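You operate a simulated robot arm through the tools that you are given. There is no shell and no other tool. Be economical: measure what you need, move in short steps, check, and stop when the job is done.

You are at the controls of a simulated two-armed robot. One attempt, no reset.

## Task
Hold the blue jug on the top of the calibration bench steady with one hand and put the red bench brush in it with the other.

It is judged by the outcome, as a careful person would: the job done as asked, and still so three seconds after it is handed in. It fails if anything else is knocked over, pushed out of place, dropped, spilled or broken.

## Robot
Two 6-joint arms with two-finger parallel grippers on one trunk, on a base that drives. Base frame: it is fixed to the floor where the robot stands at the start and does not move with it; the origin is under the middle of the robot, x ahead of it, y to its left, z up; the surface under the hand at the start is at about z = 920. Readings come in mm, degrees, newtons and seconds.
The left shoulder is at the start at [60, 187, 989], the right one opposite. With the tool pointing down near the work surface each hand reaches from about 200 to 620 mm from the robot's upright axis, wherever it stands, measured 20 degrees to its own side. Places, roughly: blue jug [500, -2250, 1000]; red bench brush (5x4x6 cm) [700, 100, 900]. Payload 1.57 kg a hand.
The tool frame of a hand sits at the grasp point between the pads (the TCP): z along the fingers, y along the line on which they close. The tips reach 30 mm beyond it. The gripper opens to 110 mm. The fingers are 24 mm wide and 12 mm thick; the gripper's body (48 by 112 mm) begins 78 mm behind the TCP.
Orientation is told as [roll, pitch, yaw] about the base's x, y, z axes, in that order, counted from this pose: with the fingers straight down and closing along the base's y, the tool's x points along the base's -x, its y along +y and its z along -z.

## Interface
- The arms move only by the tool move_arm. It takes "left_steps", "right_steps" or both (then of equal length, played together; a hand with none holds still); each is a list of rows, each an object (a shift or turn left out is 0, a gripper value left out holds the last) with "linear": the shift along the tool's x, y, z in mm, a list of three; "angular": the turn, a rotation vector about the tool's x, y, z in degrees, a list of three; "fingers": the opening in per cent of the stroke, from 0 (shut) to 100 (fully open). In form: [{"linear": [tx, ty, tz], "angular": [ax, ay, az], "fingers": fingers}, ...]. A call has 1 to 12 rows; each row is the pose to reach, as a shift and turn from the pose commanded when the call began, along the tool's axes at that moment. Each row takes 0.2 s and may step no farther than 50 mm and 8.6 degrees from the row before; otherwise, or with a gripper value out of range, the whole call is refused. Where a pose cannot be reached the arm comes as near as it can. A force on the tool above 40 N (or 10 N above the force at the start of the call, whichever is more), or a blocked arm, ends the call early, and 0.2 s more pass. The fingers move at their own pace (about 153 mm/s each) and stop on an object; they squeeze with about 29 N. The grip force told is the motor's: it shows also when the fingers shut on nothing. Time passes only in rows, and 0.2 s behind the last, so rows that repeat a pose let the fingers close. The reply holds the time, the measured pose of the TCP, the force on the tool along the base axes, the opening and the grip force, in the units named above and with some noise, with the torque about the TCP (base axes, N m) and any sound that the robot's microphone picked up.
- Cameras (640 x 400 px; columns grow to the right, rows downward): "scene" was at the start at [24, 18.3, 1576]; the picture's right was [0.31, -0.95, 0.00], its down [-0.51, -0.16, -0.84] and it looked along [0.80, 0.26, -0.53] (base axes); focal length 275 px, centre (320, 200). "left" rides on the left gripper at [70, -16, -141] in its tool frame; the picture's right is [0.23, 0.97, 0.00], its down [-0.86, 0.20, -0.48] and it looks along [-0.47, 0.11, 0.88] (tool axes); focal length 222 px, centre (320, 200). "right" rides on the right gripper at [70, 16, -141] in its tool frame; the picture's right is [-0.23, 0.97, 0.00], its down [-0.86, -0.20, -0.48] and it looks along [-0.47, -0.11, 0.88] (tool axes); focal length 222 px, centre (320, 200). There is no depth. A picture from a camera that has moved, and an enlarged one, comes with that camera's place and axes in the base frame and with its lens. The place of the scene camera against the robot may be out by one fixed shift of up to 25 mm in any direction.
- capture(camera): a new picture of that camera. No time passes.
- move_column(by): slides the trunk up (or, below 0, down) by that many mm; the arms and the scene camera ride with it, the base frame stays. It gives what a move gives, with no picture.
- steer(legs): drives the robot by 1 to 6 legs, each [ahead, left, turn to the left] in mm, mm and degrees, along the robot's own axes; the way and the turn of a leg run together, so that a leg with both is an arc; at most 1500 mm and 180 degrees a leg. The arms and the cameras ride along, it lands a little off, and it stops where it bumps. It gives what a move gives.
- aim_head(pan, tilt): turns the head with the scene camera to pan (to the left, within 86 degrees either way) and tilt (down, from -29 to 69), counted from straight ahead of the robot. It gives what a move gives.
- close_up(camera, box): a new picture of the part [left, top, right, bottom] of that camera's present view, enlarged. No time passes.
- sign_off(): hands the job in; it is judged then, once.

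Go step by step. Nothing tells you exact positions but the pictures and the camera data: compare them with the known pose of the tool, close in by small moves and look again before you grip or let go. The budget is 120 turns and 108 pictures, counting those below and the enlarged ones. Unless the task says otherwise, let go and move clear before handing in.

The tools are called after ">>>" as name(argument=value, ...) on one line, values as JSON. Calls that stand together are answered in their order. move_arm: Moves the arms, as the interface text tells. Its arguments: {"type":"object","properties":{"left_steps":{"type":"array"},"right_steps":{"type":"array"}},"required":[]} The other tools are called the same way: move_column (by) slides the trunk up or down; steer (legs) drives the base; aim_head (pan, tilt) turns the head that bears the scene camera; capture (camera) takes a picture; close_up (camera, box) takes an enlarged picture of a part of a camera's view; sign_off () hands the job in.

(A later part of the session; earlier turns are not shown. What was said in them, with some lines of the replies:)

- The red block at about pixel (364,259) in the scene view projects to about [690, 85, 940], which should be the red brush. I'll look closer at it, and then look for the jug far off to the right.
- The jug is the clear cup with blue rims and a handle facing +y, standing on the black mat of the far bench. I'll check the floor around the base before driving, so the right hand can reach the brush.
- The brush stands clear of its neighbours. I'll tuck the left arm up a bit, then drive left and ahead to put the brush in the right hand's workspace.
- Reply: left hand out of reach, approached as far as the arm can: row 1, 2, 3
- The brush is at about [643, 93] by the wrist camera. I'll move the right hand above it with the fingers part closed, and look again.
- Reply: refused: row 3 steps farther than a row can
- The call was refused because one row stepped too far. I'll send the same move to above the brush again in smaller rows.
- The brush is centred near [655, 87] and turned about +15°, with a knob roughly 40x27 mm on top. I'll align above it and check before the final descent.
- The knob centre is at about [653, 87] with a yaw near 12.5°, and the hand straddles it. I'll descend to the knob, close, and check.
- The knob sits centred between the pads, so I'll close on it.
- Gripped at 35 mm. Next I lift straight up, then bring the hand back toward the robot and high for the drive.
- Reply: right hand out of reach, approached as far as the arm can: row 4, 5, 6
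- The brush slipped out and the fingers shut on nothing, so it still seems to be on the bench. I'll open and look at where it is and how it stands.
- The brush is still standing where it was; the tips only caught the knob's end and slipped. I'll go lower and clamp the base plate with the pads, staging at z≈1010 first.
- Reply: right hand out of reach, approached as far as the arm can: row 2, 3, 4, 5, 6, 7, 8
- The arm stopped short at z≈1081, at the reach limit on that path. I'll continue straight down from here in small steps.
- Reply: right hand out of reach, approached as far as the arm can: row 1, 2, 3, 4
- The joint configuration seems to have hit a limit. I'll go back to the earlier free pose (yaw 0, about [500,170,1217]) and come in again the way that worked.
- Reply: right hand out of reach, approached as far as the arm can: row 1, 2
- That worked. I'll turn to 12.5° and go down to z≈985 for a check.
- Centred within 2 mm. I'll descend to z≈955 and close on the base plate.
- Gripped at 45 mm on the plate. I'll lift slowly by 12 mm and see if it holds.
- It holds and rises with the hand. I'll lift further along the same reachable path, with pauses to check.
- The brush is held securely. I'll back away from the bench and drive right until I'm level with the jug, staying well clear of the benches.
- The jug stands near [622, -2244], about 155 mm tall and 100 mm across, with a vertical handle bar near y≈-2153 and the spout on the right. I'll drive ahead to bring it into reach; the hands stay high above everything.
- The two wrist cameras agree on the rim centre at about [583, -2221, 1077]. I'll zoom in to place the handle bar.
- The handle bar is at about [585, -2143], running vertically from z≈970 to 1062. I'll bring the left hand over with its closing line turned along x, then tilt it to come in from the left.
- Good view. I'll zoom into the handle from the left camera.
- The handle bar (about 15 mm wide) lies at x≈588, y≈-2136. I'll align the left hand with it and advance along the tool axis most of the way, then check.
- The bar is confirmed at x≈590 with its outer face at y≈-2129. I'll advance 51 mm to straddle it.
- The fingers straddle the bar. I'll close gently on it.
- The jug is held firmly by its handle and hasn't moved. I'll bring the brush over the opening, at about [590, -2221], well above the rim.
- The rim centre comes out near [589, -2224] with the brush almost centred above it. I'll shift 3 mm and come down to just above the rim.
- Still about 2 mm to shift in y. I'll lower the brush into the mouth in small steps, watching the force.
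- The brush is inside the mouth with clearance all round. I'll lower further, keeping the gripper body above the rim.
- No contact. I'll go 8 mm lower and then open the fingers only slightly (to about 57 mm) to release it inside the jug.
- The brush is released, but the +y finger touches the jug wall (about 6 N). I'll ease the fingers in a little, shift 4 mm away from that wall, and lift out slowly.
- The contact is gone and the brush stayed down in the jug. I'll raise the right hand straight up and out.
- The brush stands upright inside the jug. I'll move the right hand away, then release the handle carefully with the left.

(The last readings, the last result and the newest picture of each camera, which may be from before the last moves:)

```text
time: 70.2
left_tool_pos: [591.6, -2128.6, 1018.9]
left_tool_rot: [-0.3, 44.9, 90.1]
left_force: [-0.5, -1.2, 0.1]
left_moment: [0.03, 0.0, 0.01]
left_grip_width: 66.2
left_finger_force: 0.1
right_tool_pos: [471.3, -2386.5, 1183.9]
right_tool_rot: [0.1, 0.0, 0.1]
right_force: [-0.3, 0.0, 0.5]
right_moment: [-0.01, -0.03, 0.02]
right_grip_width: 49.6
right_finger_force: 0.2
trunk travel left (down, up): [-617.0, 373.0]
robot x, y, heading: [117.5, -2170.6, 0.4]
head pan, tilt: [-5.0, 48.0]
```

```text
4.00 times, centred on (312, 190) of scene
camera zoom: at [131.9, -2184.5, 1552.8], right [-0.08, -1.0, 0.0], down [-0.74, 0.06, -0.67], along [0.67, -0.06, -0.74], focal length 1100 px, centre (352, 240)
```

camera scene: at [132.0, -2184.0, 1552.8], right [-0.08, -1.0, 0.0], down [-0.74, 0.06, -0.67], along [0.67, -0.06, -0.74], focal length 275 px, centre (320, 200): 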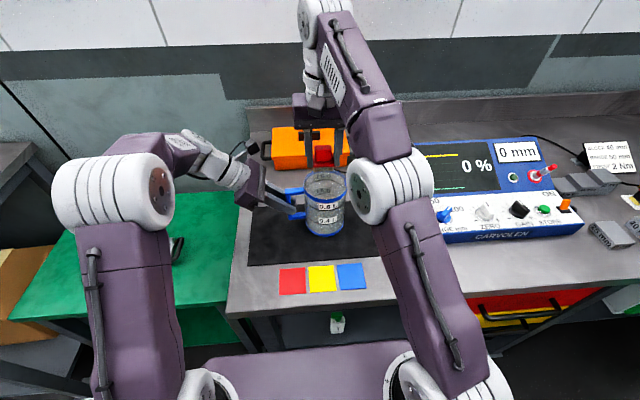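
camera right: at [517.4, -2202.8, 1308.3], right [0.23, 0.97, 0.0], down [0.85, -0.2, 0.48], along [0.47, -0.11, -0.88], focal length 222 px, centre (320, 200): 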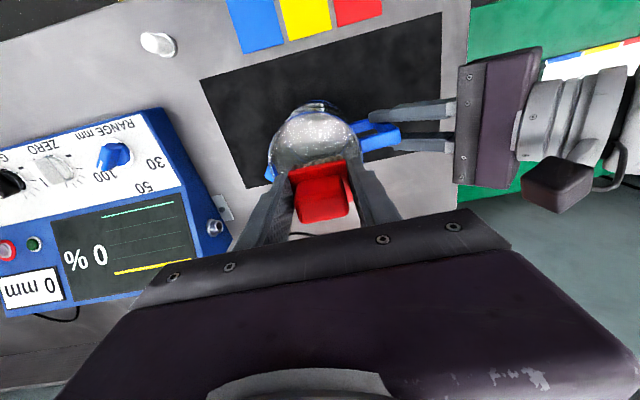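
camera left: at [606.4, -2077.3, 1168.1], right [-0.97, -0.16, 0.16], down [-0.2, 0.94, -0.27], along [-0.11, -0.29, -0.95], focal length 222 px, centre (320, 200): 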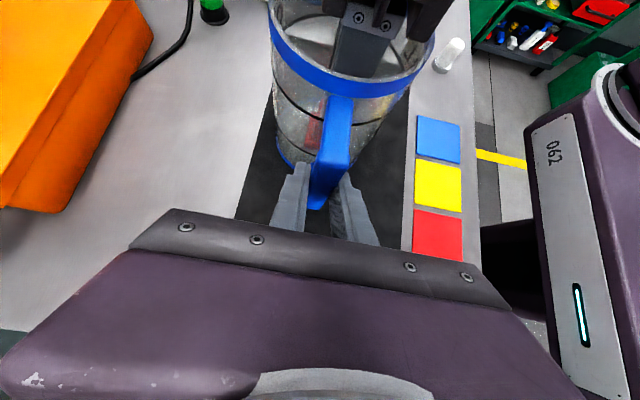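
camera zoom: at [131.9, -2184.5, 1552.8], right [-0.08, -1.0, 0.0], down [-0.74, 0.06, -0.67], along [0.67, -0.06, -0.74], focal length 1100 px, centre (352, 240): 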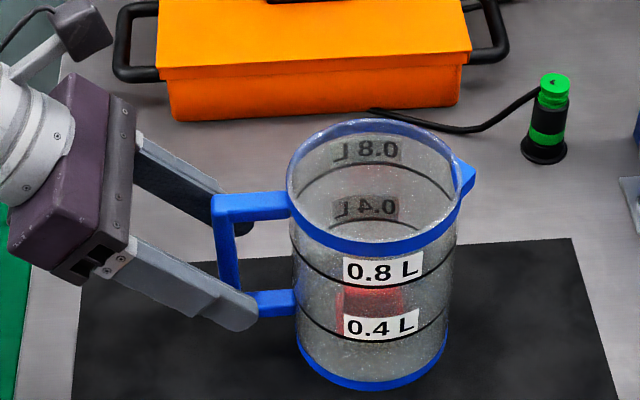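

The jug stands free and upright with the brush in it. I'll back the left hand straight out along its fingers.

>>> move_arm(left_steps=[{"linear": [0, 0, -15]}, {"linear": [0, 0, -35]}, {"linear": [0, 0, -60]}, {"linear": [0, 0, -90]}, {"linear": [0, 0, -120]}, {"linear": [0, 0, -140]}, {"linear": [0, 0, -140]}])

>>> capture(camera="left")

>>> capture(camera="scene")

```text
time: 71.8
left_tool_pos: [591.2, -2028.7, 1119.1]
left_tool_rot: [-0.1, 45.0, 90.1]
left_force: [0.4, 0.0, -0.3]
left_moment: [0.01, 0.03, 0.0]
left_grip_width: 66.1
left_finger_force: 0.1
right_tool_pos: [470.1, -2386.7, 1183.8]
right_tool_rot: [0.0, 0.0, 0.1]
right_force: [0.5, -0.7, 0.0]
right_moment: [-0.01, 0.0, 0.04]
right_grip_width: 49.5
right_finger_force: 0.1
trunk travel left (down, up): [-617.0, 373.0]
robot x, y, heading: [113.2, -2169.2, 0.0]
head pan, tilt: [-5.0, 48.0]
```

```text
34 pictures are left
camera left: at [605.7, -1978.7, 1267.2], right [-0.97, -0.16, 0.16], down [-0.2, 0.94, -0.27], along [-0.11, -0.29, -0.95], focal length 222 px, centre (320, 200)
```

left: 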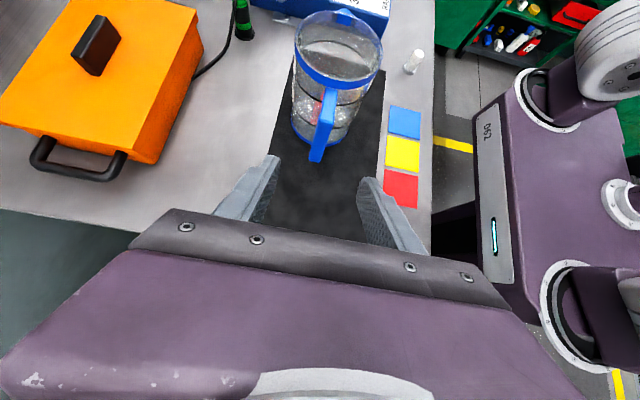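

```text
33 pictures are left
camera scene: at [131.9, -2184.6, 1552.8], right [-0.08, -1.0, 0.0], down [-0.74, 0.06, -0.67], along [0.67, -0.06, -0.74], focal length 275 px, centre (320, 200)
```

scene: 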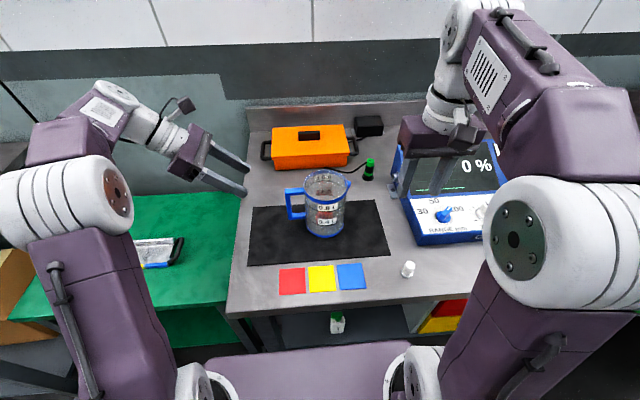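

Both hands are clear. The jug stands upright on its mat with the red brush inside, and nothing else has moved, so I'm handing in.

>>> sign_off()

```text
The job is handed in.
```

The red bench brush is in the blue jug. I held the jug by its handle with the left hand while the right hand put the brush in, and it was standing upright on its mat when I handed in.

The gripper body could not pass the rim, so the brush fell the last few centimetres to the bottom of the jug and stayed upright. As I let go, one finger pressed the jug wall with about 6 N, which turned the jug slightly, by a few degrees at most. My first grip on the brush also slipped at the bench, but the brush stayed where it was and I gripped it again lower down.
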